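You operate a simulated robot arm through the tools that you are given. There is no shell and no other tool. Be economical: measure what you need, move in short steps, check, and stop when the job is done.

Carry out the task below with a simulated robot arm. There is one attempt and no reset: what you move stays moved.

JOB
Swap the work lamp's flat blue battery for the grey one and light it.
Fine: switch off first; the flat battery goes on the battery board. Set down upright: what you pick out.

The check looks at the end state, three seconds after you hand in, the way a careful person would. Anything else that was tipped, shoved, dropped, spilled or broken makes it a failure.

ROBOT AND FRAMES
A 7-joint arm with a two-finger parallel gripper on a trunk, on a base that drives. Base frame: it is fixed to the floor where the robot stands at the start and does not move with it; the origin is under the middle of the robot, x ahead of it, y to its left, z up; the surface under the hand at the start is at about z = 0.85. Lengths are in m, angles in rad, forces in N, time in s.
Its first joint turns from -2.897 to 2.897 rad. Places, roughly: top of the battery board [0.7, 0.3, 0.9]; work lamp switch [0.5, 0.1, 0.9]; yellow work lamp [0.6, 0.1, 1]. Payload 3.43 kg.
The TCP is the grasp point between the finger pads, 0.03 m short of the fingertips. In the tool frame z runs along the fingers and y along their closing line. The gripper opens to 0.094 m. The fingers are 0.028 m wide and 0.01 m thick; the gripper's body (0.05 by 0.096 m) begins 0.055 m behind the TCP.
Orientation is told as [roll, pitch, yaw] about the base's x, y, z axes, in that order, counted from this pose: with the fingers straight down and closing along the base's y, the tool's x points along the base's -x, its y along +y and its z along -z.

CONTROLS
- The arm moves only by the tool drive_tool. Its argument "increments" is one flat list of numbers, 7 for each row, row after row: the opening, from 0 (shut) to 1 (fully open), then the shift along the tool's x, y, z in mm, then the turn, a rotation vector about the tool's x, y, z in rad. In form: [claw, tx, ty, tz, wx, wy, wz, claw, tx, ty, tz, wx, wy, wz, ...]. A call has 1 to 12 rows; each row is the pose to reach, as a shift and turn from the pose commanded when the call began, along the tool's axes at that moment. Each row takes 0.2 s and may step no farther than 0.05 m and 0.15 rad from the row before; otherwise, or with a gripper value out of range, the whole call is refused. Where a pose cannot be reached the arm comes as near as it can. A force on the tool above 90 N (or 10 N above the force at the start of the call, whichever is more), or a blocked arm, ends the call early, and 0.2 s more pass. The fingers move at their own pace (about 0.045 m/s each) and stop on an object; they squeeze with about 44 N. The grip force told is the motor's: it shows also when the fingers shut on nothing. Time passes only in rows, and 0.2 s behind the last, so rows that repeat a pose let the fingers close. It gives the time, the measured TCP pose, the force on the tool (base axes), the opening and the grip force at its end, in the units of the frame above (readings bear some noise), with the torque about the TCP (base axes, N m) and any sound that the robot's microphone picked up.
- Cameras (640 x 400 px; columns grow to the right, rows downward): "scene" is now at [0.0329, 0.2183, 1.4206]; the picture's right is [-0.22, -0.97, 0.00], its down [-0.35, 0.08, -0.94] and it looks along [0.91, -0.21, -0.35] (base axes); focal length 261 px, centre (320, 200). "wrist" rides on the gripper at [0.076, 0.014, -0.103] in the tool frame; the picture's right is [-0.18, 0.98, 0.00], its down [-0.75, -0.14, -0.64] and it looks along [-0.63, -0.12, 0.77] (tool axes); focal length 243 px, centre (320, 200). There is no depth. A picture from a camera that has moved, and an enlarged one, comes with that camera's place and axes in the base frame and with its lens. The place of the scene camera against the robot may be out by one fixed shift of up to 0.012 m in any direction.
- capture(camera): a new picture of that camera. The clock stands still meanwhile.
- drive_base(legs): drives the robot by 1 to 6 legs, each [ahead, turn to the left] in m and rad, along the robot's own axes; the way and the turn of a leg run together, so that a leg with both is an arc; at most 1.5 m and 3.142 rad a leg. The arm and the cameras ride along, it lands a little off, and it stops where it bumps. It gives what a move gives.
- aim_head(pan, tilt): turns the head with the scene camera to pan (to the left, within 2.094 rad either way) and tilt (down, from -0.506 to 1.204), counted from straight ahead of the robot. It gives what a move gives.
- close_up(camera, box): a new picture of the part [left, top, right, bottom] of that camera's present view, enlarged. The clock stands still meanwhile.
- job_done(): hands the job in; it is judged then, once.

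Go step by step. Nothing tells you exact positions but the pictures and the camera data: compare them with the known pose of the tool, close in by small moves and look again before you grip or let go. The budget is 120 turns and 90 pictures, counting those below and the enlarged ones. Unless the task says otherwise, let go and move clear before handing in, and close with one line.

The tools are called after "Request:" by a JSON object that holds its "name" and its "arguments". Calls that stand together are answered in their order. drive_tool: Moves the arm, as the interface text tells. Its arguments: {"type":"object","properties":{"increments":{"type":"array"}},"required":["increments"]} The other tools are called the same way: drive_base (legs) drives the base; aim_head (pan, tilt) turns the head that bears the scene camera; capture (camera) takes a picture; close_up (camera, box) takes an enlarged picture of a part of a camera's view; job_done () hands the job in.

At the start:

```text
time_s: 0.0
tcp_pos: [0.5951, 0.0476, 1.4203]
orientation: [0.0, 0.0, 0.006]
ft_force: [-0.6, -0.3, 0.6]
ft_torque: [0.02, -0.01, 0.01]
opening: 0.0942
grip_force: 0.1
robot x, y, heading: [0.0007, -0.0011, -0.003]
head pan, tilt: [-0.227, 0.361]
```

scene: 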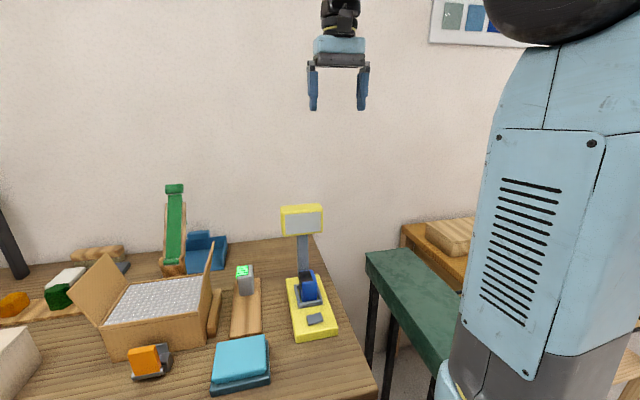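
wrist: 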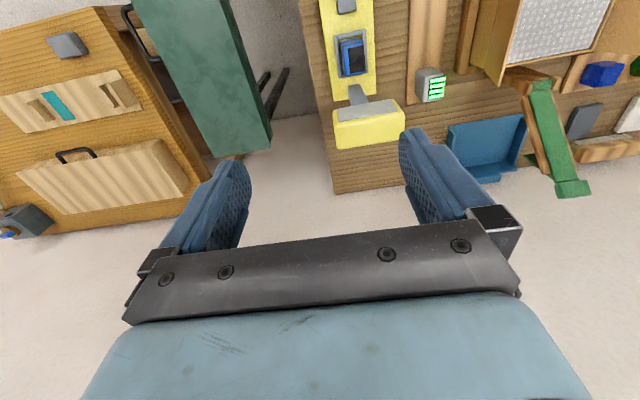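

The lamp (yellow) stands on the table with a blue battery in its base and a switch in front of it; the grey battery with green bars stands on the battery board. I'll take close-ups to measure.

Request:
{"name": "close_up", "arguments": {"camera": "scene", "box": [200, 190, 360, 350]}}

Request:
{"name": "close_up", "arguments": {"camera": "wrist", "box": [300, 0, 500, 160]}}

```text
2.50 times, centred on (280, 270) of scene
camera zoom: at [0.0329, 0.2183, 1.4206], right [-0.22, -0.97, 0.0], down [-0.35, 0.08, -0.94], along [0.91, -0.21, -0.35], focal length 652 px, centre (420, 25)
```

zoom: 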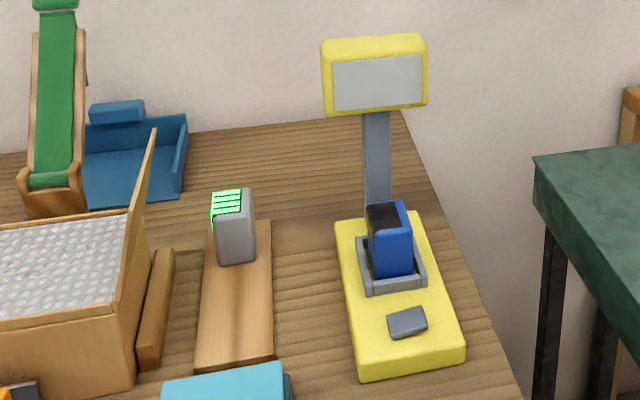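

```text
2.50 times, centred on (400, 80) of wrist
camera zoom: at [0.5197, 0.0617, 1.5227], right [0.18, 0.98, 0.0], down [0.75, -0.14, 0.64], along [0.63, -0.12, -0.77], focal length 606 px, centre (120, 500)
```

zoom: 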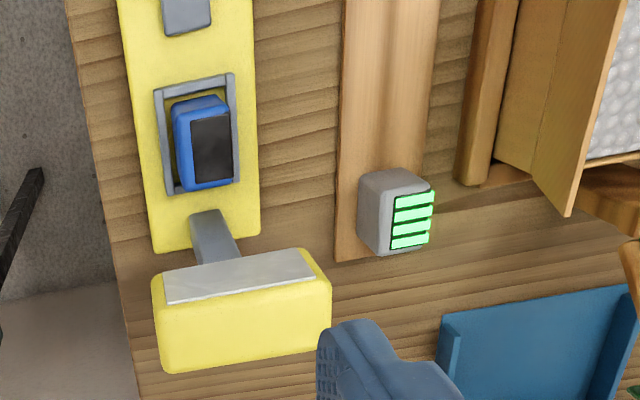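

Battery about [0.625, 0.114, top 0.975], switch about [0.547, 0.111, 0.89], grey battery about [0.717, 0.289, top 0.95], lamp head from x ≈ 0.68, z ≈ 1.07 up. I'll bring the hand down in front of the lamp for a closer look.

Request:
{"name": "drive_tool", "arguments": {"increments": [1, 12, 9, 38, 0, 0, 0, 1, 24, 18, 76, 0, 0, 0, 1, 36, 27, 114, 0, 0, 0, 1, 48, 36, 152, 0, 0, 0, 1, 60, 45, 190, 0, 0, 0, 1, 72, 54, 228, 0, 0, 0, 1, 84, 63, 266, 0, 0, 0, 1, 95, 72, 300, 0, 0, 0]}}

Request:
{"name": "capture", "arguments": {"camera": "wrist"}}

Request:
{"name": "close_up", "arguments": {"camera": "scene", "box": [260, 190, 360, 350]}}

```text
time_s: 1.8
tcp_pos: [0.4978, 0.121, 1.1201]
orientation: [-0.001, 0.003, 0.005]
ft_force: [0.2, -0.4, -0.4]
ft_torque: [-0.01, -0.02, -0.04]
opening: 0.0938
grip_force: 0.1
robot x, y, heading: [-0.0008, 0.0021, 0.002]
head pan, tilt: [-0.227, 0.361]
```

```text
85 pictures are left
camera wrist: at [0.4235, 0.1335, 1.2227], right [0.18, 0.98, 0.0], down [0.75, -0.14, 0.64], along [0.63, -0.12, -0.77], focal length 243 px, centre (320, 200)
```

wrist: 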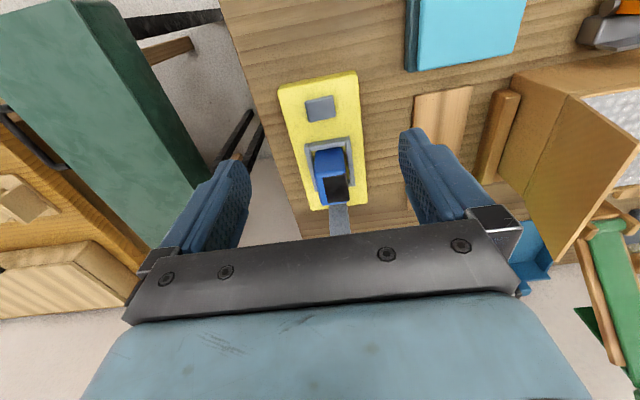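

```text
2.50 times, centred on (310, 270) of scene
camera zoom: at [0.0327, 0.2182, 1.4206], right [-0.22, -0.97, 0.0], down [-0.35, 0.08, -0.94], along [0.91, -0.21, -0.35], focal length 652 px, centre (345, 25)
```

zoom: 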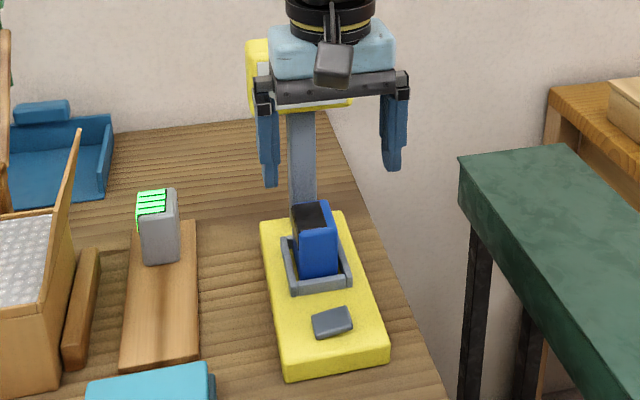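

Request:
{"name": "close_up", "arguments": {"camera": "wrist", "box": [260, 60, 400, 220]}}

Request:
{"name": "close_up", "arguments": {"camera": "scene", "box": [300, 265, 350, 345]}}

Request:
{"name": "close_up", "arguments": {"camera": "scene", "box": [215, 255, 275, 345]}}

```text
2.50 times, centred on (330, 140) of wrist
camera zoom: at [0.4235, 0.1335, 1.2227], right [0.18, 0.98, 0.0], down [0.75, -0.14, 0.64], along [0.63, -0.12, -0.77], focal length 606 px, centre (295, 350)
```

zoom: 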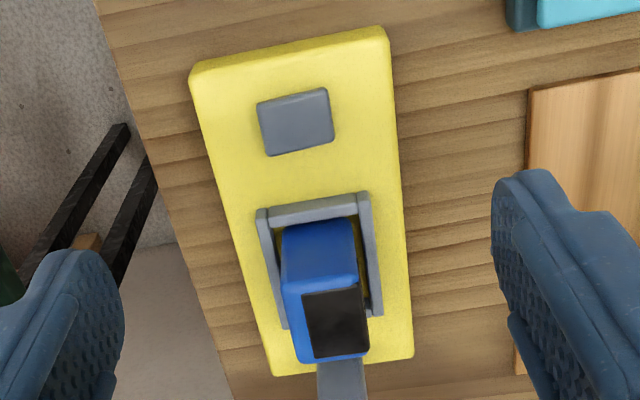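

```text
5.00 times, centred on (325, 305) of scene
camera zoom: at [0.0327, 0.2182, 1.4206], right [-0.22, -0.97, 0.0], down [-0.35, 0.08, -0.94], along [0.91, -0.21, -0.35], focal length 1304 px, centre (295, -325)
```

zoom: 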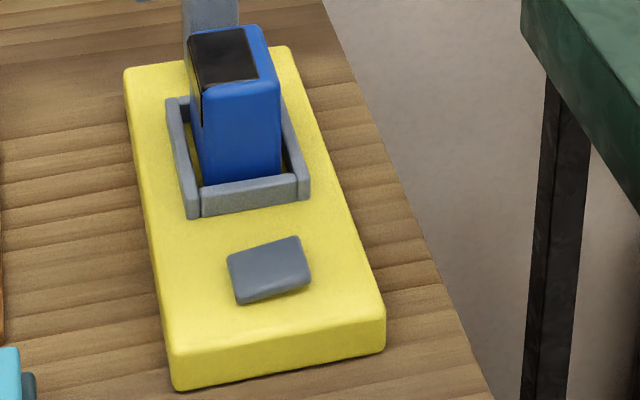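

```text
4.44 times, centred on (245, 300) of scene
camera zoom: at [0.0327, 0.2182, 1.4206], right [-0.22, -0.97, 0.0], down [-0.35, 0.08, -0.94], along [0.91, -0.21, -0.35], focal length 1159 px, centre (653, -244)
```

zoom: 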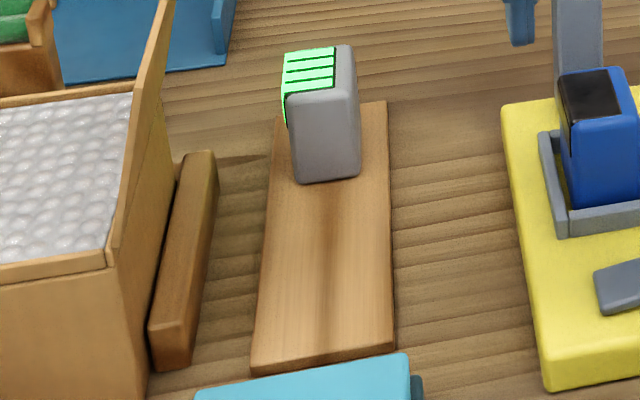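

The switch looks like a small rocker plate with its right edge raised. I'll go lower for a closer look before pressing.

Request:
{"name": "drive_tool", "arguments": {"increments": [1, 0, -2, 40, 0, 0, 0, 1, 0, -5, 80, 0, 0, 0, 1, 0, -8, 120, 0, 0, 0, 1, 0, -8, 140, 0, 0, 0]}}

Request:
{"name": "close_up", "arguments": {"camera": "wrist", "box": [200, 60, 440, 210]}}

Request:
{"name": "capture", "arguments": {"camera": "wrist"}}

```text
time_s: 2.8
tcp_pos: [0.4992, 0.1123, 0.9823]
orientation: [0.001, 0.0, 0.004]
ft_force: [-0.6, 0.9, 0.4]
ft_torque: [-0.01, 0.01, -0.01]
opening: 0.094
grip_force: 0.0
robot x, y, heading: [-0.0013, 0.0006, -0.002]
head pan, tilt: [-0.227, 0.361]
```

```text
2.67 times, centred on (320, 135) of wrist
camera zoom: at [0.4232, 0.1263, 1.0829], right [0.18, 0.98, 0.0], down [0.75, -0.14, 0.64], along [0.63, -0.12, -0.77], focal length 647 px, centre (320, 373)
```

zoom: 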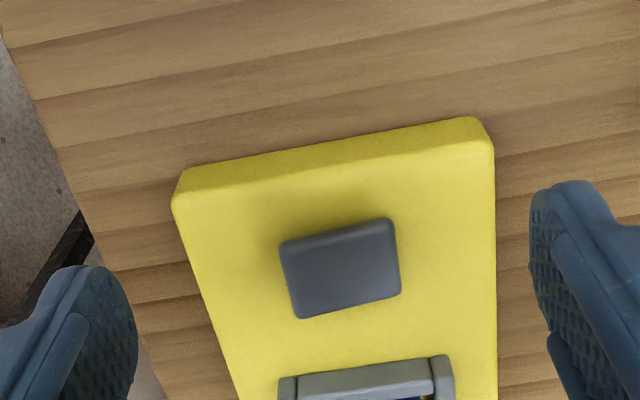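

```text
79 pictures are left
camera wrist: at [0.4232, 0.1263, 1.0829], right [0.18, 0.98, 0.0], down [0.75, -0.14, 0.64], along [0.63, -0.12, -0.77], focal length 243 px, centre (320, 200)
```

wrist: 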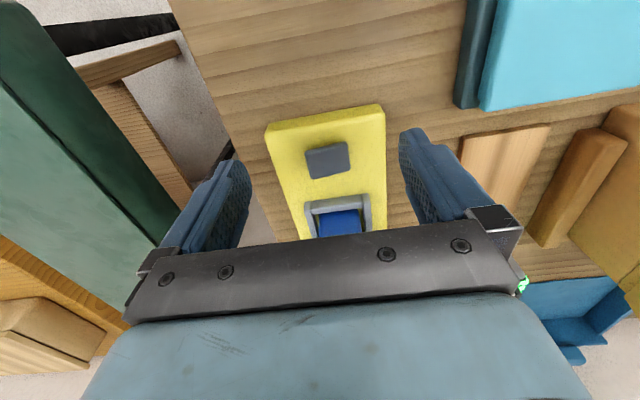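

The plate's right (y−) edge is raised at about [0.546, 0.097, 0.90]. I'll shut the fingers above that and check.

Request:
{"name": "drive_tool", "arguments": {"increments": [0, -24, -8, 0, 0, 0, 0, 0, -47, -15, 0, 0, 0, 0, 0, -47, -15, 0, 0, 0, 0, 0, -47, -15, 0, 0, 0, 0, 0, -47, -15, 0, 0, 0, 0, 0, -47, -15, 20, 0, 0, 0, 0, -47, -15, 30, 0, 0, 0]}}

Request:
{"name": "close_up", "arguments": {"camera": "scene", "box": [280, 240, 360, 350]}}

Request:
{"name": "close_up", "arguments": {"camera": "wrist", "box": [240, 100, 400, 240]}}

```text
time_s: 4.4
tcp_pos: [0.5452, 0.0977, 0.9509]
orientation: [0.0, 0.0, 0.004]
ft_force: [-0.4, -0.2, -0.7]
ft_torque: [0.01, 0.03, 0.02]
opening: 0.0
grip_force: 33.2
robot x, y, heading: [-0.001, 0.0013, 0.002]
head pan, tilt: [-0.227, 0.361]
```

```text
3.64 times, centred on (320, 295) of scene
camera zoom: at [0.0328, 0.2183, 1.4206], right [-0.22, -0.97, 0.0], down [-0.35, 0.08, -0.94], along [0.91, -0.21, -0.35], focal length 948 px, centre (320, -146)
```

zoom: 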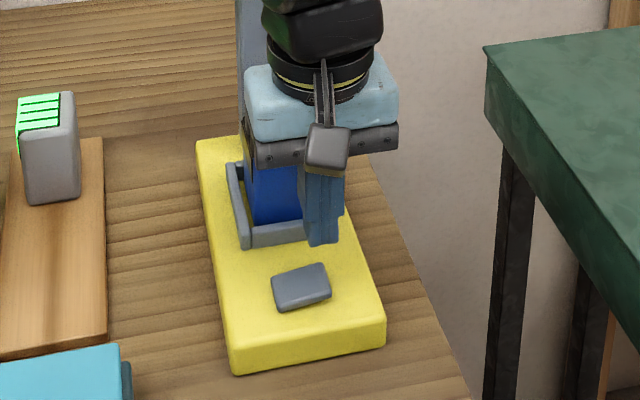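

```text
2.86 times, centred on (320, 170) of wrist
camera zoom: at [0.4706, 0.1109, 1.0531], right [0.18, 0.98, 0.0], down [0.75, -0.14, 0.64], along [0.63, -0.12, -0.77], focal length 693 px, centre (320, 286)
```

zoom: 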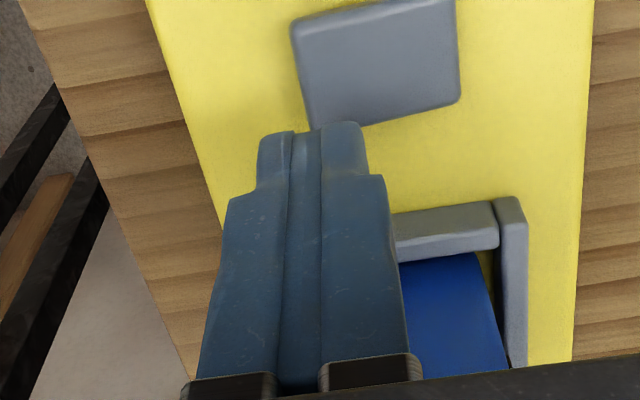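

Wrist geometry puts the plate's middle at x ≈ 0.536 (the scene camera reads ~0.01 too far in x). I'll shift back 9 mm and press the raised side gently.

Request:
{"name": "drive_tool", "arguments": {"increments": [0, 9, -1, 0, 0, 0, 0, 0, 9, -1, 12, 0, 0, 0, 0, 9, -1, 20, 0, 0, 0, 0, 9, -1, 24, 0, 0, 0, 0, 9, -1, 27, 0, 0, 0]}}

Request:
{"name": "close_up", "arguments": {"camera": "wrist", "box": [240, 60, 400, 200]}}

```text
time_s: 5.6
tcp_pos: [0.5388, 0.0967, 0.924]
orientation: [-0.001, 0.0, 0.003]
ft_force: [-0.5, -1.4, 1.4]
ft_torque: [0.02, -0.01, -0.04]
opening: 0.0001
grip_force: 33.2
robot x, y, heading: [-0.0001, 0.0037, -0.004]
head pan, tilt: [-0.227, 0.361]
```

```text
2.86 times, centred on (320, 130) of wrist
camera zoom: at [0.4626, 0.1099, 1.0259], right [0.18, 0.98, 0.0], down [0.75, -0.14, 0.64], along [0.63, -0.12, -0.77], focal length 693 px, centre (320, 400)
```

zoom: 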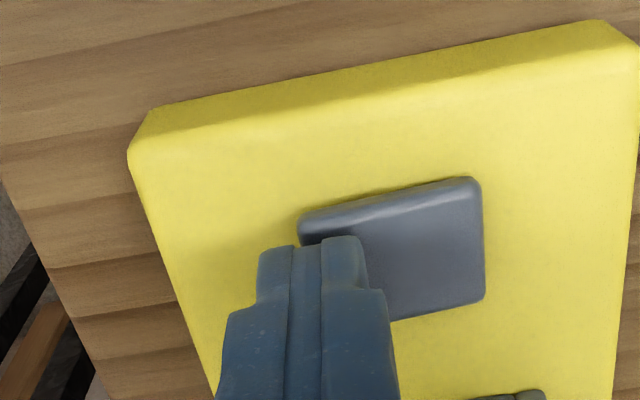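

Fingers are straddling the plate's edge; I'll lift, shift 5 mm left (+y), and press.

Request:
{"name": "drive_tool", "arguments": {"increments": [0, 0, 0, -6, 0, 0, 0, 0, 0, 5, -6, 0, 0, 0, 0, 0, 5, 0, 0, 0, 0, 0, 0, 5, 3, 0, 0, 0, 0, 0, 5, 6, 0, 0, 0]}}

Request:
{"name": "close_up", "arguments": {"camera": "wrist", "box": [240, 60, 400, 200]}}

```text
time_s: 6.8
tcp_pos: [0.5372, 0.1005, 0.92]
orientation: [0.001, -0.004, 0.002]
ft_force: [-5.2, -8.6, 57.0]
ft_torque: [0.28, 0.37, 0.05]
opening: 0.0
grip_force: 32.6
robot x, y, heading: [-0.0004, 0.0016, 0.002]
head pan, tilt: [-0.227, 0.361]
```

```text
2.86 times, centred on (320, 130) of wrist
camera zoom: at [0.4613, 0.1135, 1.0222], right [0.18, 0.98, 0.0], down [0.75, -0.14, 0.65], along [0.64, -0.12, -0.76], focal length 693 px, centre (320, 400)
```

zoom: 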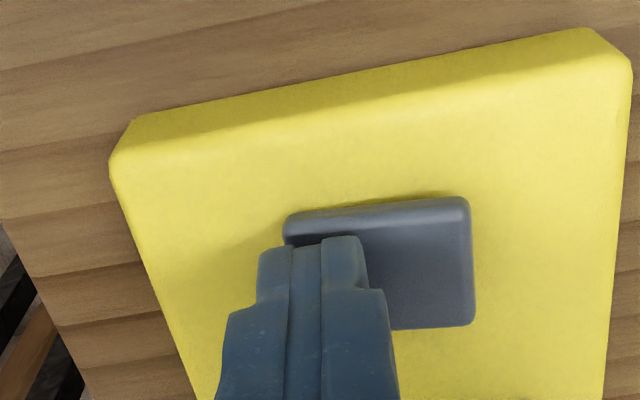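

The plate has rocked over. I'll lift and check it stays.

Request:
{"name": "drive_tool", "arguments": {"increments": [0, 0, 0, -15, 0, 0, 0, 0, 0, 0, -50, 0, 0, 0, 0, 20, 10, -90, 0, 0, 0, 0, 45, 12, -130, 0, 0, 0]}}

Request:
{"name": "close_up", "arguments": {"camera": "scene", "box": [300, 265, 350, 345]}}

Request:
{"name": "close_up", "arguments": {"camera": "wrist", "box": [240, 60, 440, 240]}}

```text
time_s: 7.8
tcp_pos: [0.4925, 0.1116, 1.0468]
orientation: [0.0, 0.0, 0.002]
ft_force: [0.4, 0.1, 0.1]
ft_torque: [0.0, 0.06, 0.06]
opening: 0.0002
grip_force: 32.2
robot x, y, heading: [0.0015, 0.0047, -0.002]
head pan, tilt: [-0.227, 0.361]
```

```text
5.00 times, centred on (325, 305) of scene
camera zoom: at [0.0338, 0.2184, 1.4206], right [-0.22, -0.97, 0.0], down [-0.35, 0.08, -0.93], along [0.91, -0.21, -0.35], focal length 1304 px, centre (295, -325)
```

zoom: 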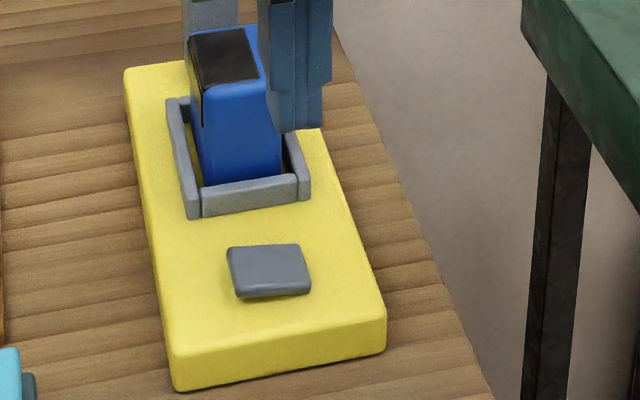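

```text
2.22 times, centred on (340, 150) of wrist
camera zoom: at [0.4174, 0.1243, 1.1505], right [0.18, 0.98, 0.0], down [0.76, -0.14, 0.64], along [0.63, -0.12, -0.77], focal length 539 px, centre (276, 311)
```

zoom: 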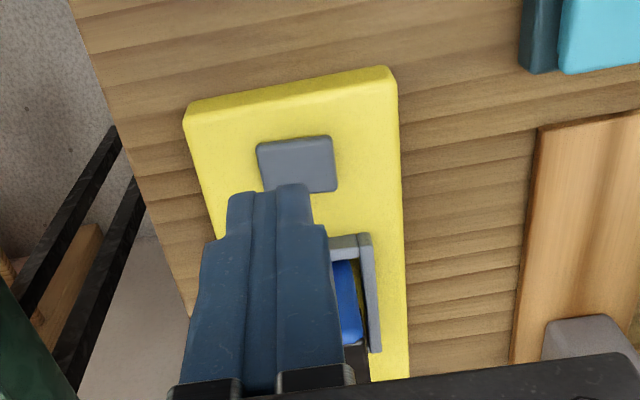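

Switch has toggled and the lamp didn't move. Now open the fingers and look at the battery and lamp head up close to plan the grasp.

Request:
{"name": "drive_tool", "arguments": {"increments": [1, -20, 2, -10, 0, 0, 0, 1, -45, 4, -10, 0, 0, 0, 1, -65, 4, -10, 0, 0, 0, 1, -65, 4, -10, 0, 0, 0, 1, -65, 4, -10, 0, 0, 0, 1, -65, 4, -10, 0, 0, 0]}}

Request:
{"name": "capture", "arguments": {"camera": "wrist"}}

Request:
{"name": "aim_head", "arguments": {"pan": -0.12, "tilt": 0.6}}

Request:
{"name": "close_up", "arguments": {"camera": "scene", "box": [240, 60, 440, 260]}}

```text
time_s: 9.2
tcp_pos: [0.5572, 0.1148, 1.0573]
orientation: [0.001, -0.001, 0.004]
ft_force: [0.5, -0.3, -0.7]
ft_torque: [-0.04, -0.02, -0.04]
opening: 0.0942
grip_force: 0.1
robot x, y, heading: [0.0013, 0.002, -0.004]
head pan, tilt: [-0.227, 0.361]
```

```text
72 pictures are left
camera wrist: at [0.4813, 0.1294, 1.1598], right [0.18, 0.98, 0.0], down [0.75, -0.14, 0.64], along [0.63, -0.12, -0.77], focal length 243 px, centre (320, 200)
```

wrist: 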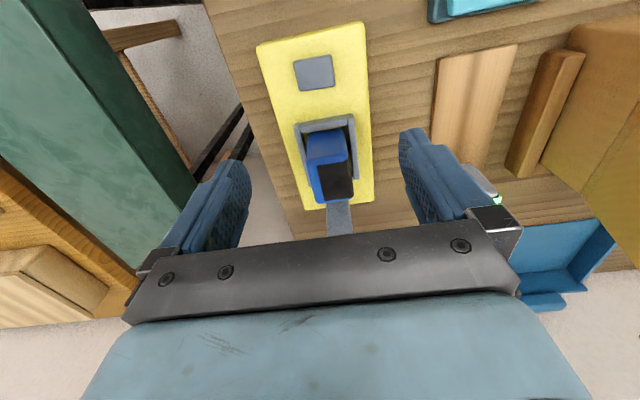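

```text
time_s: 10.0
tcp_pos: [0.5574, 0.1158, 1.0567]
orientation: [0.0, 0.0, 0.002]
ft_force: [0.1, -0.2, 0.0]
ft_torque: [-0.03, 0.0, 0.02]
opening: 0.0942
grip_force: 0.1
robot x, y, heading: [0.0013, 0.0054, 0.001]
head pan, tilt: [-0.12, 0.6]
```

```text
2.00 times, centred on (340, 160) of scene
camera zoom: at [0.03, 0.2285, 1.399], right [-0.12, -0.99, 0.0], down [-0.56, 0.07, -0.83], along [0.82, -0.1, -0.56], focal length 522 px, centre (280, 280)
```

zoom: 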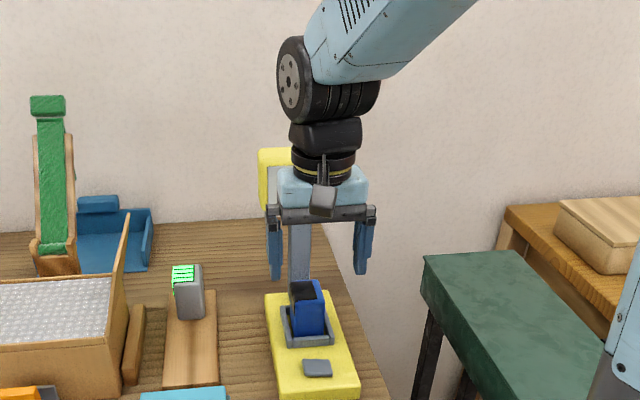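

Panel centre is at about [0.630, 0.118, 0.952]. Since the lamp head overhangs close behind, I'll tilt the hand back 0.35 rad so that it stays clear of it.

Request:
{"name": "drive_tool", "arguments": {"increments": [1, 0, 0, 0, 0, -0.12, 0, 1, 0, 0, 0, 0, -0.24, 0, 1, 0, 0, 0, 0, -0.35, 0, 1, 0, 0, 0, 0, -0.35, 0]}}

Request:
{"name": "close_up", "arguments": {"camera": "wrist", "box": [220, 60, 460, 240]}}

Request:
{"name": "close_up", "arguments": {"camera": "scene", "box": [260, 120, 360, 270]}}

```text
time_s: 11.0
tcp_pos: [0.5566, 0.1163, 1.0586]
orientation: [0.0, -0.351, 0.002]
ft_force: [-0.5, -0.6, 0.7]
ft_torque: [-0.01, 0.01, 0.02]
opening: 0.0941
grip_force: 0.1
robot x, y, heading: [-0.0003, 0.0041, -0.002]
head pan, tilt: [-0.12, 0.6]
```

```text
2.22 times, centred on (340, 150) of wrist
camera zoom: at [0.4512, 0.13, 1.1279], right [0.17, 0.98, 0.06], down [0.49, -0.14, 0.86], along [0.86, -0.12, -0.5], focal length 539 px, centre (276, 311)
```

zoom: 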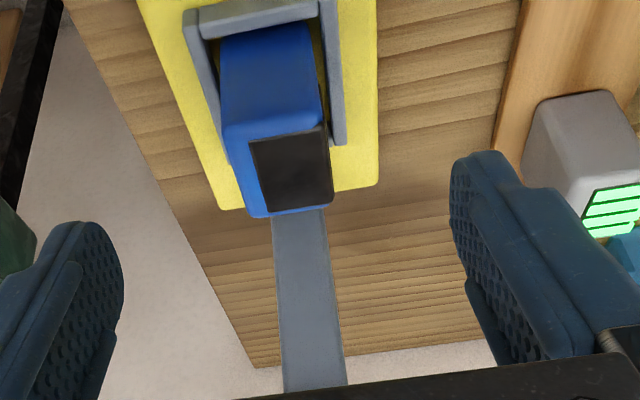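

```text
2.67 times, centred on (310, 195) of scene
camera zoom: at [0.0299, 0.2286, 1.3989], right [-0.12, -0.99, 0.0], down [-0.56, 0.07, -0.82], along [0.82, -0.1, -0.57], focal length 695 px, centre (347, 213)
```

zoom: 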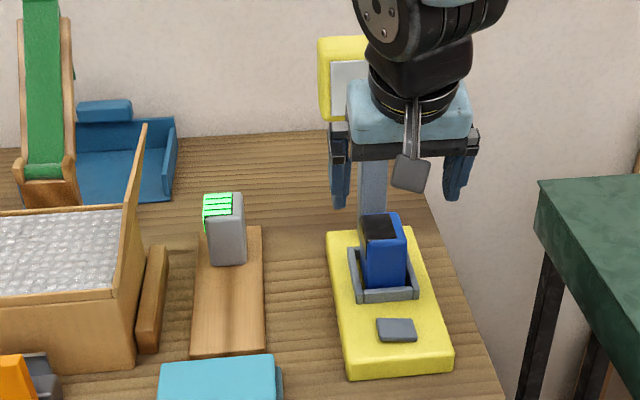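

Battery top: x 0.606–0.655, y 0.093–0.134, centre [0.630, 0.1135]. I'll move over it and descend with open fingers to TCP [0.625, 0.1135, 0.945].

Request:
{"name": "drive_tool", "arguments": {"increments": [1, -26, -1, 28, 0, 0, 0, 1, -53, -3, 55, 0, 0, 0, 1, -44, -3, 80, 0, 0, 0, 1, -34, -3, 106, 0, 0, 0, 1, -25, -3, 130, 0, 0, 0]}}

Request:
{"name": "capture", "arguments": {"camera": "wrist"}}

Request:
{"name": "close_up", "arguments": {"camera": "scene", "box": [260, 120, 380, 270]}}

```text
time_s: 12.2
tcp_pos: [0.6266, 0.1154, 0.9424]
orientation: [0.001, -0.349, 0.002]
ft_force: [-1.5, -0.3, -0.4]
ft_torque: [0.02, 0.01, 0.0]
opening: 0.0943
grip_force: 0.0
robot x, y, heading: [-0.0005, 0.0045, 0.001]
head pan, tilt: [-0.12, 0.6]
```

```text
68 pictures are left
camera wrist: at [0.5203, 0.1286, 1.0135], right [0.17, 0.98, 0.06], down [0.49, -0.14, 0.86], along [0.86, -0.12, -0.5], focal length 243 px, centre (320, 200)
```

wrist: 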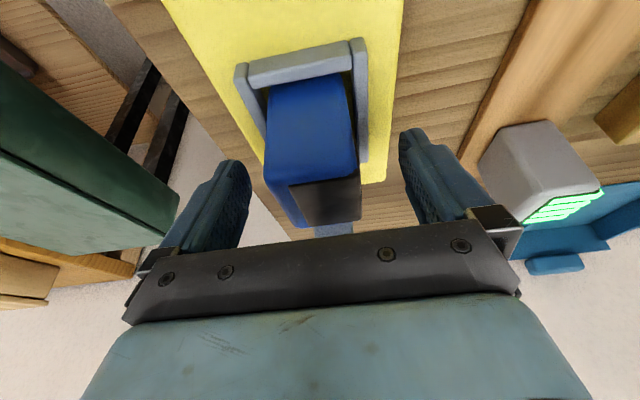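

```text
2.67 times, centred on (320, 195) of scene
camera zoom: at [0.0298, 0.2285, 1.3989], right [-0.12, -0.99, 0.0], down [-0.56, 0.07, -0.82], along [0.82, -0.1, -0.57], focal length 695 px, centre (320, 213)
```

zoom: 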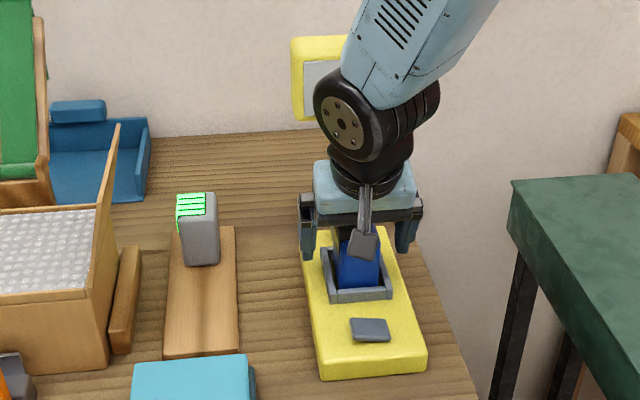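

Fingers straddle the battery and the hand is clear of the lamp head. Centre 2 mm to the right and close.

Request:
{"name": "drive_tool", "arguments": {"increments": [1, 0, -2, 0, 0, 0, 0, 0, 0, -2, 0, 0, 0, 0, 0, 0, -2, 0, 0, 0, 0, 0, 0, -2, 0, 0, 0, 0, 0, 0, -2, 0, 0, 0, 0, 0, 0, -2, 0, 0, 0, 0]}}

Request:
{"name": "capture", "arguments": {"camera": "wrist"}}

```text
time_s: 13.6
tcp_pos: [0.6276, 0.1128, 0.9422]
orientation: [0.001, -0.348, 0.003]
ft_force: [-0.7, 0.5, 0.7]
ft_torque: [-0.01, 0.0, -0.01]
opening: 0.048
grip_force: 43.7
robot x, y, heading: [-0.0001, 0.0005, 0.001]
head pan, tilt: [-0.12, 0.6]
```

```text
66 pictures are left
camera wrist: at [0.5206, 0.127, 1.0135], right [0.17, 0.98, 0.06], down [0.49, -0.14, 0.86], along [0.86, -0.12, -0.5], focal length 243 px, centre (320, 200)
```

wrist: 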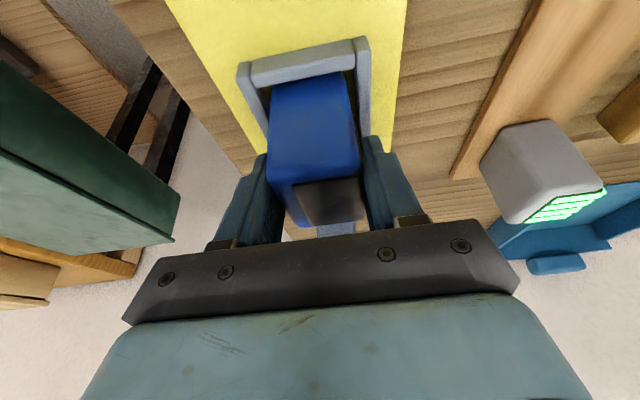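

Gripped at 48 mm with 44 N. Lift straight up slowly.

Request:
{"name": "drive_tool", "arguments": {"increments": [0, -3.4, 0, -9.4, 0, 0, 0, 0, -6.9, 0, -18.8, 0, 0, 0, 0, -13.7, 0, -37.6, 0, 0, 0, 0, -24, 0, -65.7, 0, 0, 0]}}

Request:
{"name": "capture", "arguments": {"camera": "wrist"}}

Request:
{"name": "close_up", "arguments": {"camera": "scene", "box": [220, 120, 380, 280]}}

```text
time_s: 14.6
tcp_pos: [0.6242, 0.1138, 1.0137]
orientation: [0.001, -0.345, 0.003]
ft_force: [-0.6, -0.1, -3.0]
ft_torque: [0.02, 0.03, -0.02]
opening: 0.0432
grip_force: 43.6
robot x, y, heading: [-0.0, 0.0016, -0.006]
head pan, tilt: [-0.12, 0.6]
```

```text
65 pictures are left
camera wrist: at [0.5195, 0.1256, 1.0837], right [0.17, 0.98, 0.06], down [0.49, -0.14, 0.86], along [0.86, -0.12, -0.51], focal length 243 px, centre (320, 200)
```

wrist: 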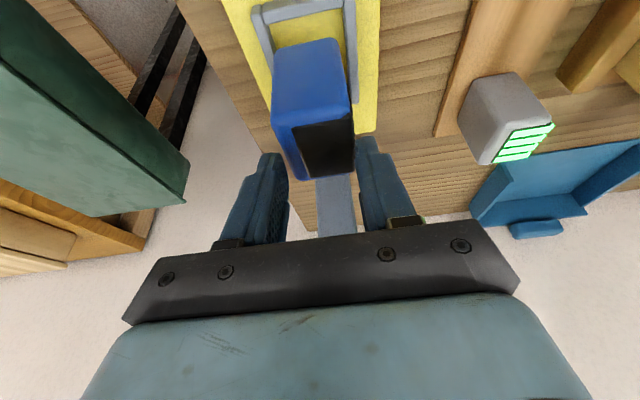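

```text
2.50 times, centred on (300, 200) of scene
camera zoom: at [0.0305, 0.2286, 1.3989], right [-0.12, -0.99, 0.0], down [-0.56, 0.07, -0.82], along [0.82, -0.1, -0.57], focal length 652 px, centre (370, 200)
```

zoom: 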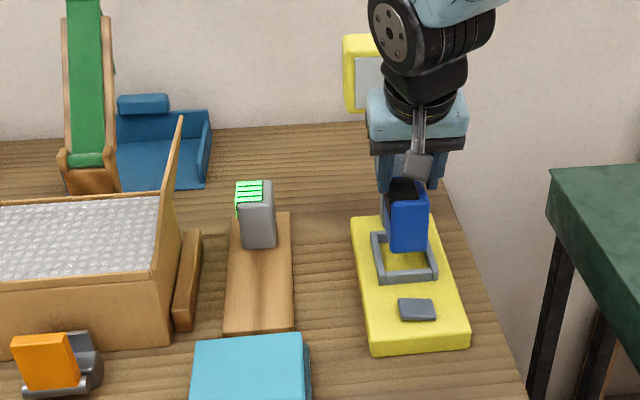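

The battery lifted but seems to have slipped lower in the fingers. Checking the hold close up.

Request:
{"name": "close_up", "arguments": {"camera": "wrist", "box": [220, 0, 420, 240]}}

Request:
{"name": "close_up", "arguments": {"camera": "scene", "box": [300, 170, 350, 250]}}

```text
1.67 times, centred on (320, 120) of wrist
camera zoom: at [0.5195, 0.1256, 1.0837], right [0.17, 0.98, 0.06], down [0.49, -0.14, 0.86], along [0.86, -0.12, -0.51], focal length 404 px, centre (320, 333)
```

zoom: 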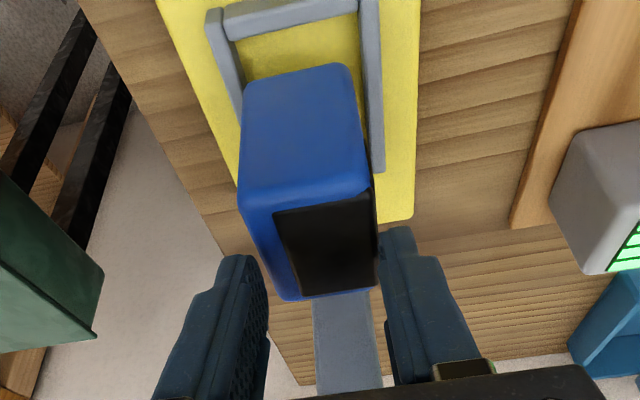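

```text
5.00 times, centred on (325, 210) of scene
camera zoom: at [0.0305, 0.2286, 1.3989], right [-0.12, -0.99, 0.0], down [-0.56, 0.07, -0.82], along [0.82, -0.1, -0.57], focal length 1304 px, centre (295, 150)
```

zoom: 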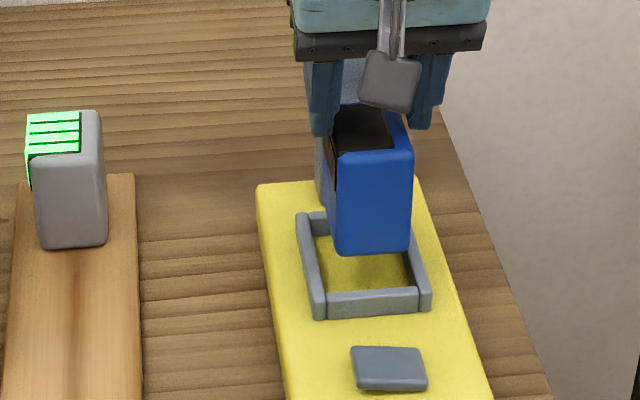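

The tips hold only the battery's rounded top edge, which is precarious. I'll lower it back toward the bay and regrip deeper.

Request:
{"name": "drive_tool", "arguments": {"increments": [0, 3.4, 0, 9.4, 0, 0, 0, 0, 6.9, 0, 18.8, 0, 0, 0, 0, 8.6, 0, 23.5, 0, 0, 0]}}

Request:
{"name": "close_up", "arguments": {"camera": "scene", "box": [300, 170, 350, 250]}}

Request:
{"name": "close_up", "arguments": {"camera": "wrist", "box": [220, 0, 420, 240]}}

```text
time_s: 15.4
tcp_pos: [0.6262, 0.1121, 0.9888]
orientation: [-0.001, -0.348, 0.004]
ft_force: [0.0, -0.1, -3.3]
ft_torque: [0.02, 0.0, 0.0]
opening: 0.0433
grip_force: 43.8
robot x, y, heading: [-0.0017, 0.0017, 0.001]
head pan, tilt: [-0.12, 0.6]
```

```text
5.00 times, centred on (325, 210) of scene
camera zoom: at [0.03, 0.2286, 1.3989], right [-0.12, -0.99, 0.0], down [-0.56, 0.07, -0.82], along [0.82, -0.1, -0.57], focal length 1304 px, centre (295, 150)
```

zoom: 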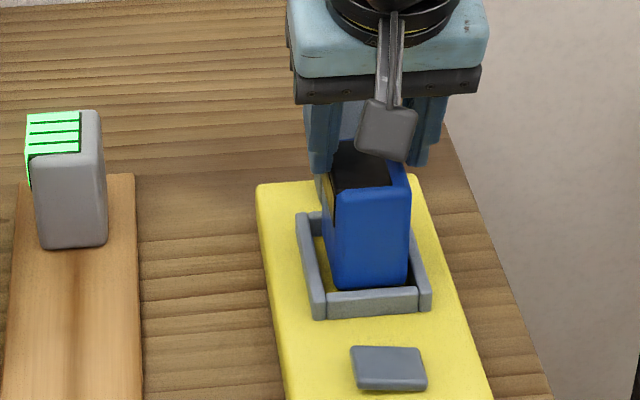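

```text
1.67 times, centred on (320, 120) of wrist
camera zoom: at [0.5194, 0.1258, 1.0584], right [0.17, 0.98, 0.06], down [0.49, -0.14, 0.86], along [0.86, -0.12, -0.5], focal length 404 px, centre (320, 333)
```

zoom: 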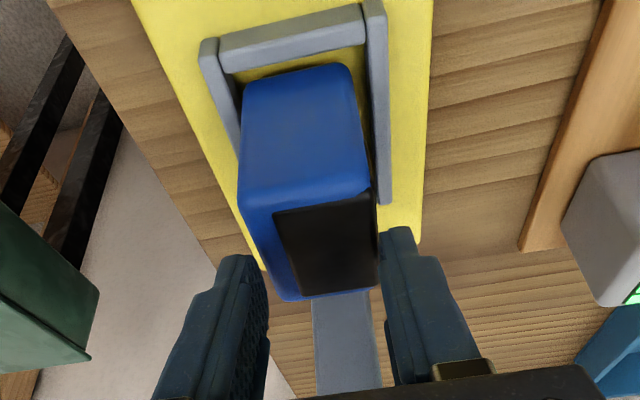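

Still rigidly held. Continue down until the bay takes the weight.

Request:
{"name": "drive_tool", "arguments": {"increments": [0, 1.4, 0, 3.8, 0, 0, 0, 0, 2.7, 0, 7.5, 0, 0, 0, 0, 4.1, 0, 11.3, 0, 0, 0]}}

Request:
{"name": "close_up", "arguments": {"camera": "scene", "box": [300, 170, 350, 250]}}

```text
time_s: 16.2
tcp_pos: [0.6248, 0.1133, 0.9798]
orientation: [0.001, -0.355, 0.003]
ft_force: [-8.6, -2.3, 38.9]
ft_torque: [-0.06, 0.54, -0.01]
opening: 0.0433
grip_force: 43.4
robot x, y, heading: [-0.0, 0.0044, -0.004]
head pan, tilt: [-0.12, 0.6]
```

```text
5.00 times, centred on (325, 210) of scene
camera zoom: at [0.028, 0.2283, 1.399], right [-0.12, -0.99, 0.0], down [-0.56, 0.07, -0.83], along [0.82, -0.1, -0.56], focal length 1304 px, centre (295, 150)
```

zoom: 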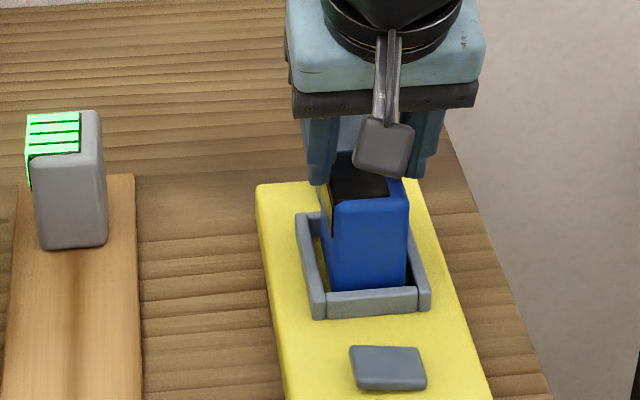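

Battery is seated again. The first grip (48 mm vs. 43 mm now) was evidently one-sided; it's now centred with the hand. Ease off, open, go down 40 mm, and regrip.

Request:
{"name": "drive_tool", "arguments": {"increments": [0, -0.7, 0, -1.9, 0, 0, 0, 0.7, -0.7, 0, -1.9, 0, 0, 0, 0.7, -0.7, 0, -1.9, 0, 0, 0, 0.7, -0.7, 0, -1.9, 0, 0, 0, 0.7, 6, 0, 16, 0, 0, 0, 0.7, 13, 0, 35.5, 0, 0, 0, 0, 13, 0, 35.5, 0, 0, 0, 0, 13, 0, 35.5, 0, 0, 0, 0, 13, 0, 35.5, 0, 0, 0, 0, 13, 0, 35.5, 0, 0, 0]}}

Request:
{"name": "close_up", "arguments": {"camera": "wrist", "box": [220, 0, 420, 240]}}

```text
time_s: 18.4
tcp_pos: [0.6241, 0.1127, 0.9396]
orientation: [0.002, -0.349, 0.004]
ft_force: [-0.4, 0.5, -0.8]
ft_torque: [0.03, -0.04, 0.03]
opening: 0.048
grip_force: 43.7
robot x, y, heading: [-0.0019, 0.0004, -0.0]
head pan, tilt: [-0.12, 0.6]
```

```text
1.67 times, centred on (320, 120) of wrist
camera zoom: at [0.5189, 0.1255, 1.0098], right [0.17, 0.98, 0.06], down [0.49, -0.14, 0.86], along [0.86, -0.12, -0.5], focal length 404 px, centre (320, 333)
```

zoom: 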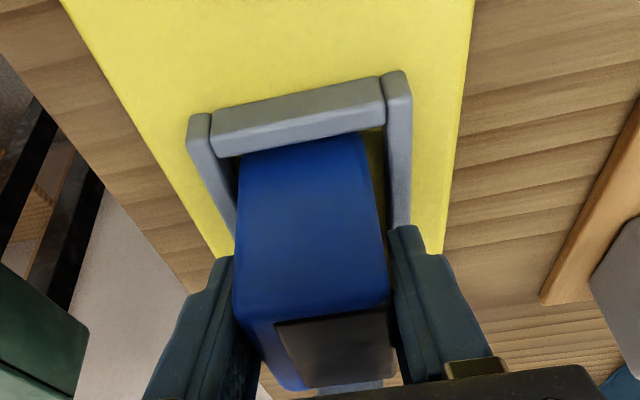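

The opening reads 48 mm again, so something besides the battery may be limiting the fingers. Zooming in.

Request:
{"name": "close_up", "arguments": {"camera": "wrist", "box": [270, 120, 370, 240]}}

Request:
{"name": "close_up", "arguments": {"camera": "scene", "box": [300, 170, 350, 250]}}

```text
3.33 times, centred on (320, 180) of wrist
camera zoom: at [0.5189, 0.1255, 1.0098], right [0.17, 0.98, 0.06], down [0.49, -0.14, 0.86], along [0.86, -0.12, -0.5], focal length 809 px, centre (320, 267)
```

zoom: 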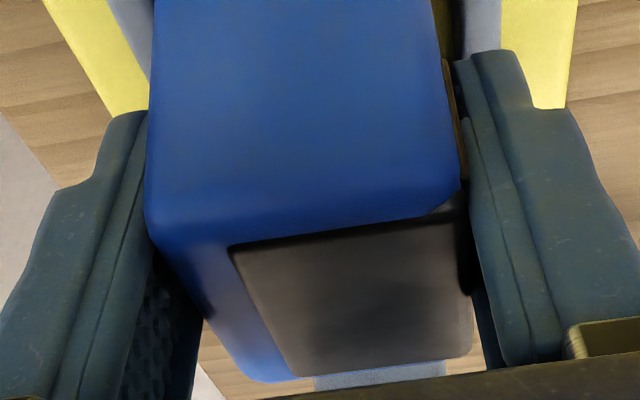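

```text
5.00 times, centred on (325, 210) of scene
camera zoom: at [0.03, 0.2286, 1.3989], right [-0.12, -0.99, 0.0], down [-0.56, 0.07, -0.82], along [0.82, -0.1, -0.57], focal length 1304 px, centre (295, 150)
```

zoom: 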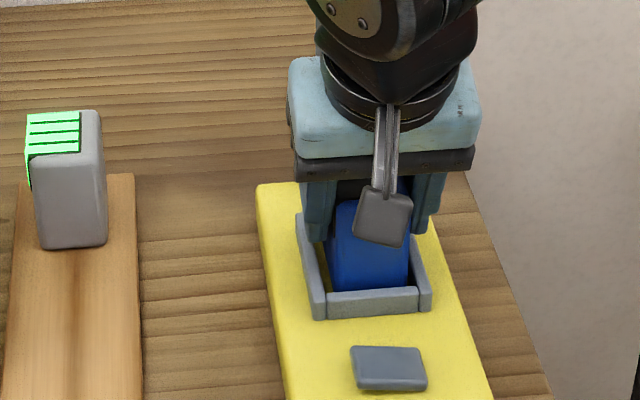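

The pads probably do touch the battery's sides (its edges are rounded, so the full width may be 48 mm). I'll lift only 3 mm and read the force to learn what holds it.

Request:
{"name": "drive_tool", "arguments": {"increments": [0, -1, 0, -2.8, 0, 0, 0]}}

Request:
{"name": "drive_tool", "arguments": {"increments": [0, -1, 0, -2.8, 0, 0, 0]}}

Request:
{"name": "close_up", "arguments": {"camera": "wrist", "box": [270, 120, 370, 240]}}

```text
time_s: 18.8
tcp_pos: [0.6251, 0.1123, 0.9419]
orientation: [-0.001, -0.349, 0.002]
ft_force: [0.0, 0.9, -3.1]
ft_torque: [0.0, -0.01, 0.0]
opening: 0.0482
grip_force: 44.1
robot x, y, heading: [0.0003, 0.0003, 0.002]
head pan, tilt: [-0.12, 0.6]
```

```text
time_s: 19.2
tcp_pos: [0.6252, 0.1116, 0.9454]
orientation: [-0.001, -0.349, 0.003]
ft_force: [-0.5, 0.4, -3.8]
ft_torque: [0.01, -0.03, 0.03]
opening: 0.048
grip_force: 44.1
robot x, y, heading: [-0.0026, 0.0015, 0.005]
head pan, tilt: [-0.12, 0.6]
```

```text
3.33 times, centred on (320, 180) of wrist
camera zoom: at [0.5192, 0.1252, 1.0157], right [0.17, 0.98, 0.06], down [0.49, -0.14, 0.86], along [0.86, -0.12, -0.5], focal length 809 px, centre (320, 267)
```

zoom: 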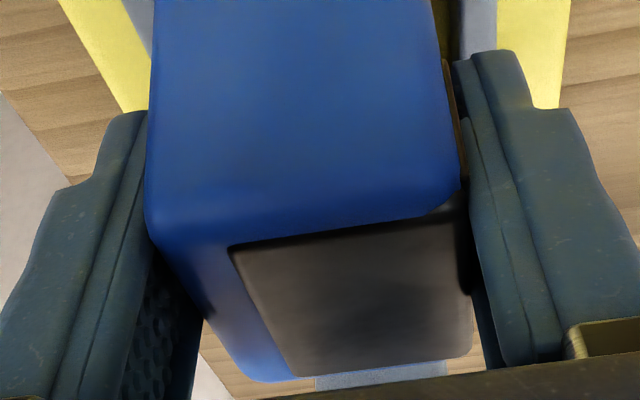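

No retention: it lifts freely with ~3.5 N weight. Continue slowly.

Request:
{"name": "drive_tool", "arguments": {"increments": [0, -1, 0, -2.8, 0, 0, 0, 0, -2, 0, -5.6, 0, 0, 0, 0, -3, 0, -8.4, 0, 0, 0, 0, -4, 0, -11.2, 0, 0, 0, 0, -5, 0, -14, 0, 0, 0]}}

Request:
{"name": "close_up", "arguments": {"camera": "wrist", "box": [220, 0, 420, 240]}}

```text
time_s: 20.4
tcp_pos: [0.6259, 0.1117, 0.9605]
orientation: [0.0, -0.349, 0.004]
ft_force: [-0.4, -0.1, -3.7]
ft_torque: [0.02, 0.03, 0.03]
opening: 0.048
grip_force: 43.9
robot x, y, heading: [0.0035, 0.0012, -0.003]
head pan, tilt: [-0.12, 0.6]
```

```text
1.67 times, centred on (320, 120) of wrist
camera zoom: at [0.52, 0.1254, 1.0304], right [0.17, 0.98, 0.06], down [0.49, -0.14, 0.86], along [0.86, -0.12, -0.5], focal length 404 px, centre (320, 333)
```

zoom: 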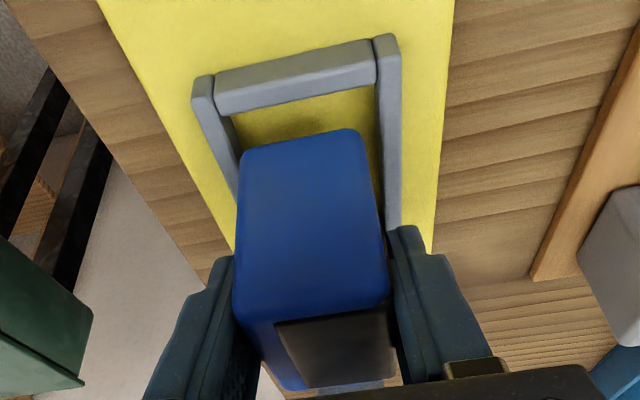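

Holding well. Continue the slow lift to clear the bay.

Request:
{"name": "drive_tool", "arguments": {"increments": [0, -2.4, 0, -6.6, 0, 0, 0, 0, -4.8, 0, -13.2, 0, 0, 0, 0, -7.2, 0, -19.8, 0, 0, 0, 0, -9.6, 0, -26.4, 0, 0, 0, 0, -12, 0, -33, 0, 0, 0, 0, -14.4, 0, -39.6, 0, 0, 0, 0, -16.8, 0, -46.2, 0, 0, 0, 0, -19.2, 0, -52.8, 0, 0, 0, 0, -21.6, 0, -59.4, 0, 0, 0, 0, -24, 0, -66, 0, 0, 0]}}

Request:
{"name": "close_up", "arguments": {"camera": "wrist", "box": [220, 0, 420, 240]}}

Request:
{"name": "capture", "arguments": {"camera": "scene"}}

```text
time_s: 22.6
tcp_pos: [0.6255, 0.1126, 1.0291]
orientation: [0.001, -0.349, 0.006]
ft_force: [-0.2, 0.7, -2.8]
ft_torque: [-0.04, 0.03, 0.0]
opening: 0.0481
grip_force: 44.0
robot x, y, heading: [-0.0015, -0.0019, 0.001]
head pan, tilt: [-0.12, 0.6]
```

```text
1.67 times, centred on (320, 120) of wrist
camera zoom: at [0.5199, 0.1257, 1.1002], right [0.17, 0.98, 0.06], down [0.49, -0.14, 0.86], along [0.86, -0.12, -0.5], focal length 404 px, centre (320, 333)
```

zoom: 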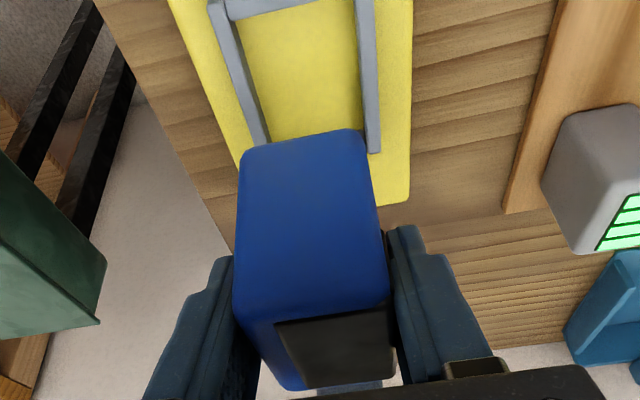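

```text
52 pictures are left
camera scene: at [0.0302, 0.2286, 1.3989], right [-0.12, -0.99, 0.0], down [-0.56, 0.07, -0.82], along [0.82, -0.1, -0.57], focal length 261 px, centre (320, 200)
```

scene: 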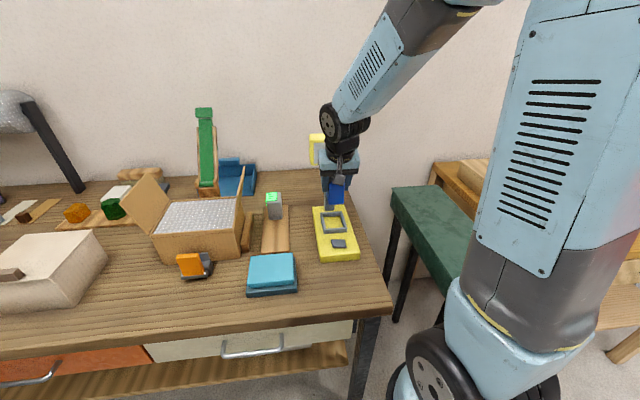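

Firmly held and clear. Carry it over the near half of the battery board (target battery centre [0.59, 0.286]).

Request:
{"name": "drive_tool", "arguments": {"increments": [0, 5, 20, -2, 0, 0, 0, 0, 10, 42, -3.5, 0, 0, 0, 0, 15, 65, -5.5, 0, 0, 0, 0, 20, 90, -7, 0, 0, 0, 0, 25, 115, -9, 0, 0, 0, 0, 30, 140, -11, 0, 0, 0, 0, 35, 162, -12.5, 0, 0, 0, 0, 37.6, 173, -13.7, 0, 0, 0, 0, 37.6, 173, -13.7, 0, 0, 0]}}

Request:
{"name": "capture", "arguments": {"camera": "wrist"}}

Request:
{"name": "close_up", "arguments": {"camera": "scene", "box": [220, 150, 360, 270]}}

```text
time_s: 24.6
tcp_pos: [0.5865, 0.2859, 1.0295]
orientation: [0.0, -0.348, 0.004]
ft_force: [-0.1, -0.8, -2.8]
ft_torque: [-0.02, 0.04, -0.03]
opening: 0.0481
grip_force: 44.2
robot x, y, heading: [-0.0015, 0.0006, -0.004]
head pan, tilt: [-0.12, 0.6]
```

```text
51 pictures are left
camera wrist: at [0.4798, 0.2992, 1.1001], right [0.17, 0.98, 0.06], down [0.49, -0.14, 0.86], along [0.86, -0.12, -0.5], focal length 243 px, centre (320, 200)
```

wrist: 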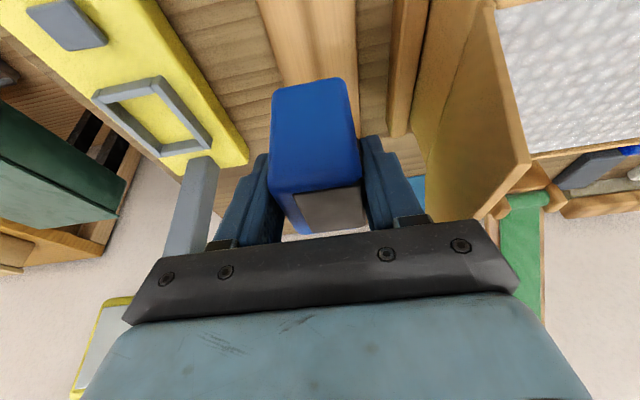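

```text
3.33 times, centred on (290, 210) of scene
camera zoom: at [0.0301, 0.2286, 1.3989], right [-0.12, -0.99, 0.0], down [-0.56, 0.07, -0.82], along [0.82, -0.1, -0.57], focal length 869 px, centre (420, 167)
```

zoom: 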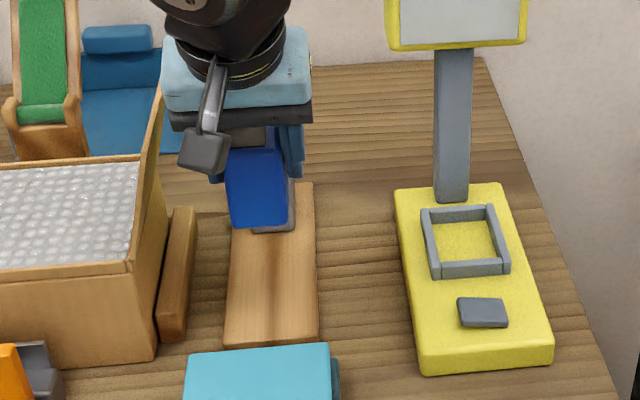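

Board spans y 0.251–0.325, battery is centred over it at y ≈ 0.286. Lower to just above contact.

Request:
{"name": "drive_tool", "arguments": {"increments": [0, 5, 0, 14, 0, 0, 0, 0, 11, 1, 30, 0, 0, 0, 0, 17, 1, 46, 0, 0, 0, 0, 23, 1, 62, 0, 0, 0, 0, 28, 1, 76, 0, 0, 0, 0, 32, 1, 88, 0, 0, 0]}}

Request:
{"name": "close_up", "arguments": {"camera": "scene", "box": [230, 170, 330, 260]}}

```text
time_s: 26.0
tcp_pos: [0.5846, 0.2865, 0.9376]
orientation: [0.001, -0.348, 0.003]
ft_force: [-0.1, 0.4, -2.6]
ft_torque: [-0.02, 0.01, 0.02]
opening: 0.0481
grip_force: 44.5
robot x, y, heading: [0.0033, -0.0002, 0.004]
head pan, tilt: [-0.12, 0.6]
```

```text
4.44 times, centred on (280, 215) of scene
camera zoom: at [0.03, 0.2285, 1.3989], right [-0.12, -0.99, 0.0], down [-0.56, 0.07, -0.82], along [0.82, -0.1, -0.57], focal length 1159 px, centre (498, 133)
```

zoom: 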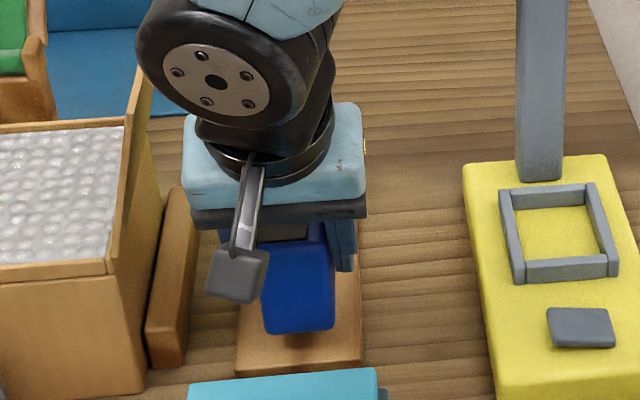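

Lower in small steps until contact.

Request:
{"name": "drive_tool", "arguments": {"increments": [0, 0.7, 0, 1.9, 0, 0, 0, 0, 1.4, 0, 3.8, 0, 0, 0, 0, 2.1, 0, 5.6, 0, 0, 0]}}

Request:
{"name": "drive_tool", "arguments": {"increments": [0, 0.7, 0, 1.9, 0, 0, 0]}}

Request:
{"name": "drive_tool", "arguments": {"increments": [0, 0.5, 0, 1.4, 0, 0, 0]}}

```text
time_s: 26.8
tcp_pos: [0.5836, 0.2855, 0.9302]
orientation: [0.0, -0.349, 0.003]
ft_force: [0.0, -0.1, -3.1]
ft_torque: [0.0, 0.02, -0.01]
opening: 0.0481
grip_force: 43.7
robot x, y, heading: [0.0009, 0.0006, 0.002]
head pan, tilt: [-0.12, 0.6]
```

```text
time_s: 27.2
tcp_pos: [0.5847, 0.286, 0.929]
orientation: [0.0, -0.348, 0.002]
ft_force: [0.1, 0.6, -2.8]
ft_torque: [0.01, 0.03, 0.0]
opening: 0.048
grip_force: 44.5
robot x, y, heading: [-0.0006, 0.0011, 0.001]
head pan, tilt: [-0.12, 0.6]
```

```text
time_s: 27.6
tcp_pos: [0.5864, 0.2872, 0.9267]
orientation: [0.0, -0.349, 0.001]
ft_force: [0.1, -0.6, -3.5]
ft_torque: [0.02, 0.06, 0.02]
opening: 0.0481
grip_force: 43.5
robot x, y, heading: [-0.0012, 0.0065, 0.003]
head pan, tilt: [-0.12, 0.6]
```

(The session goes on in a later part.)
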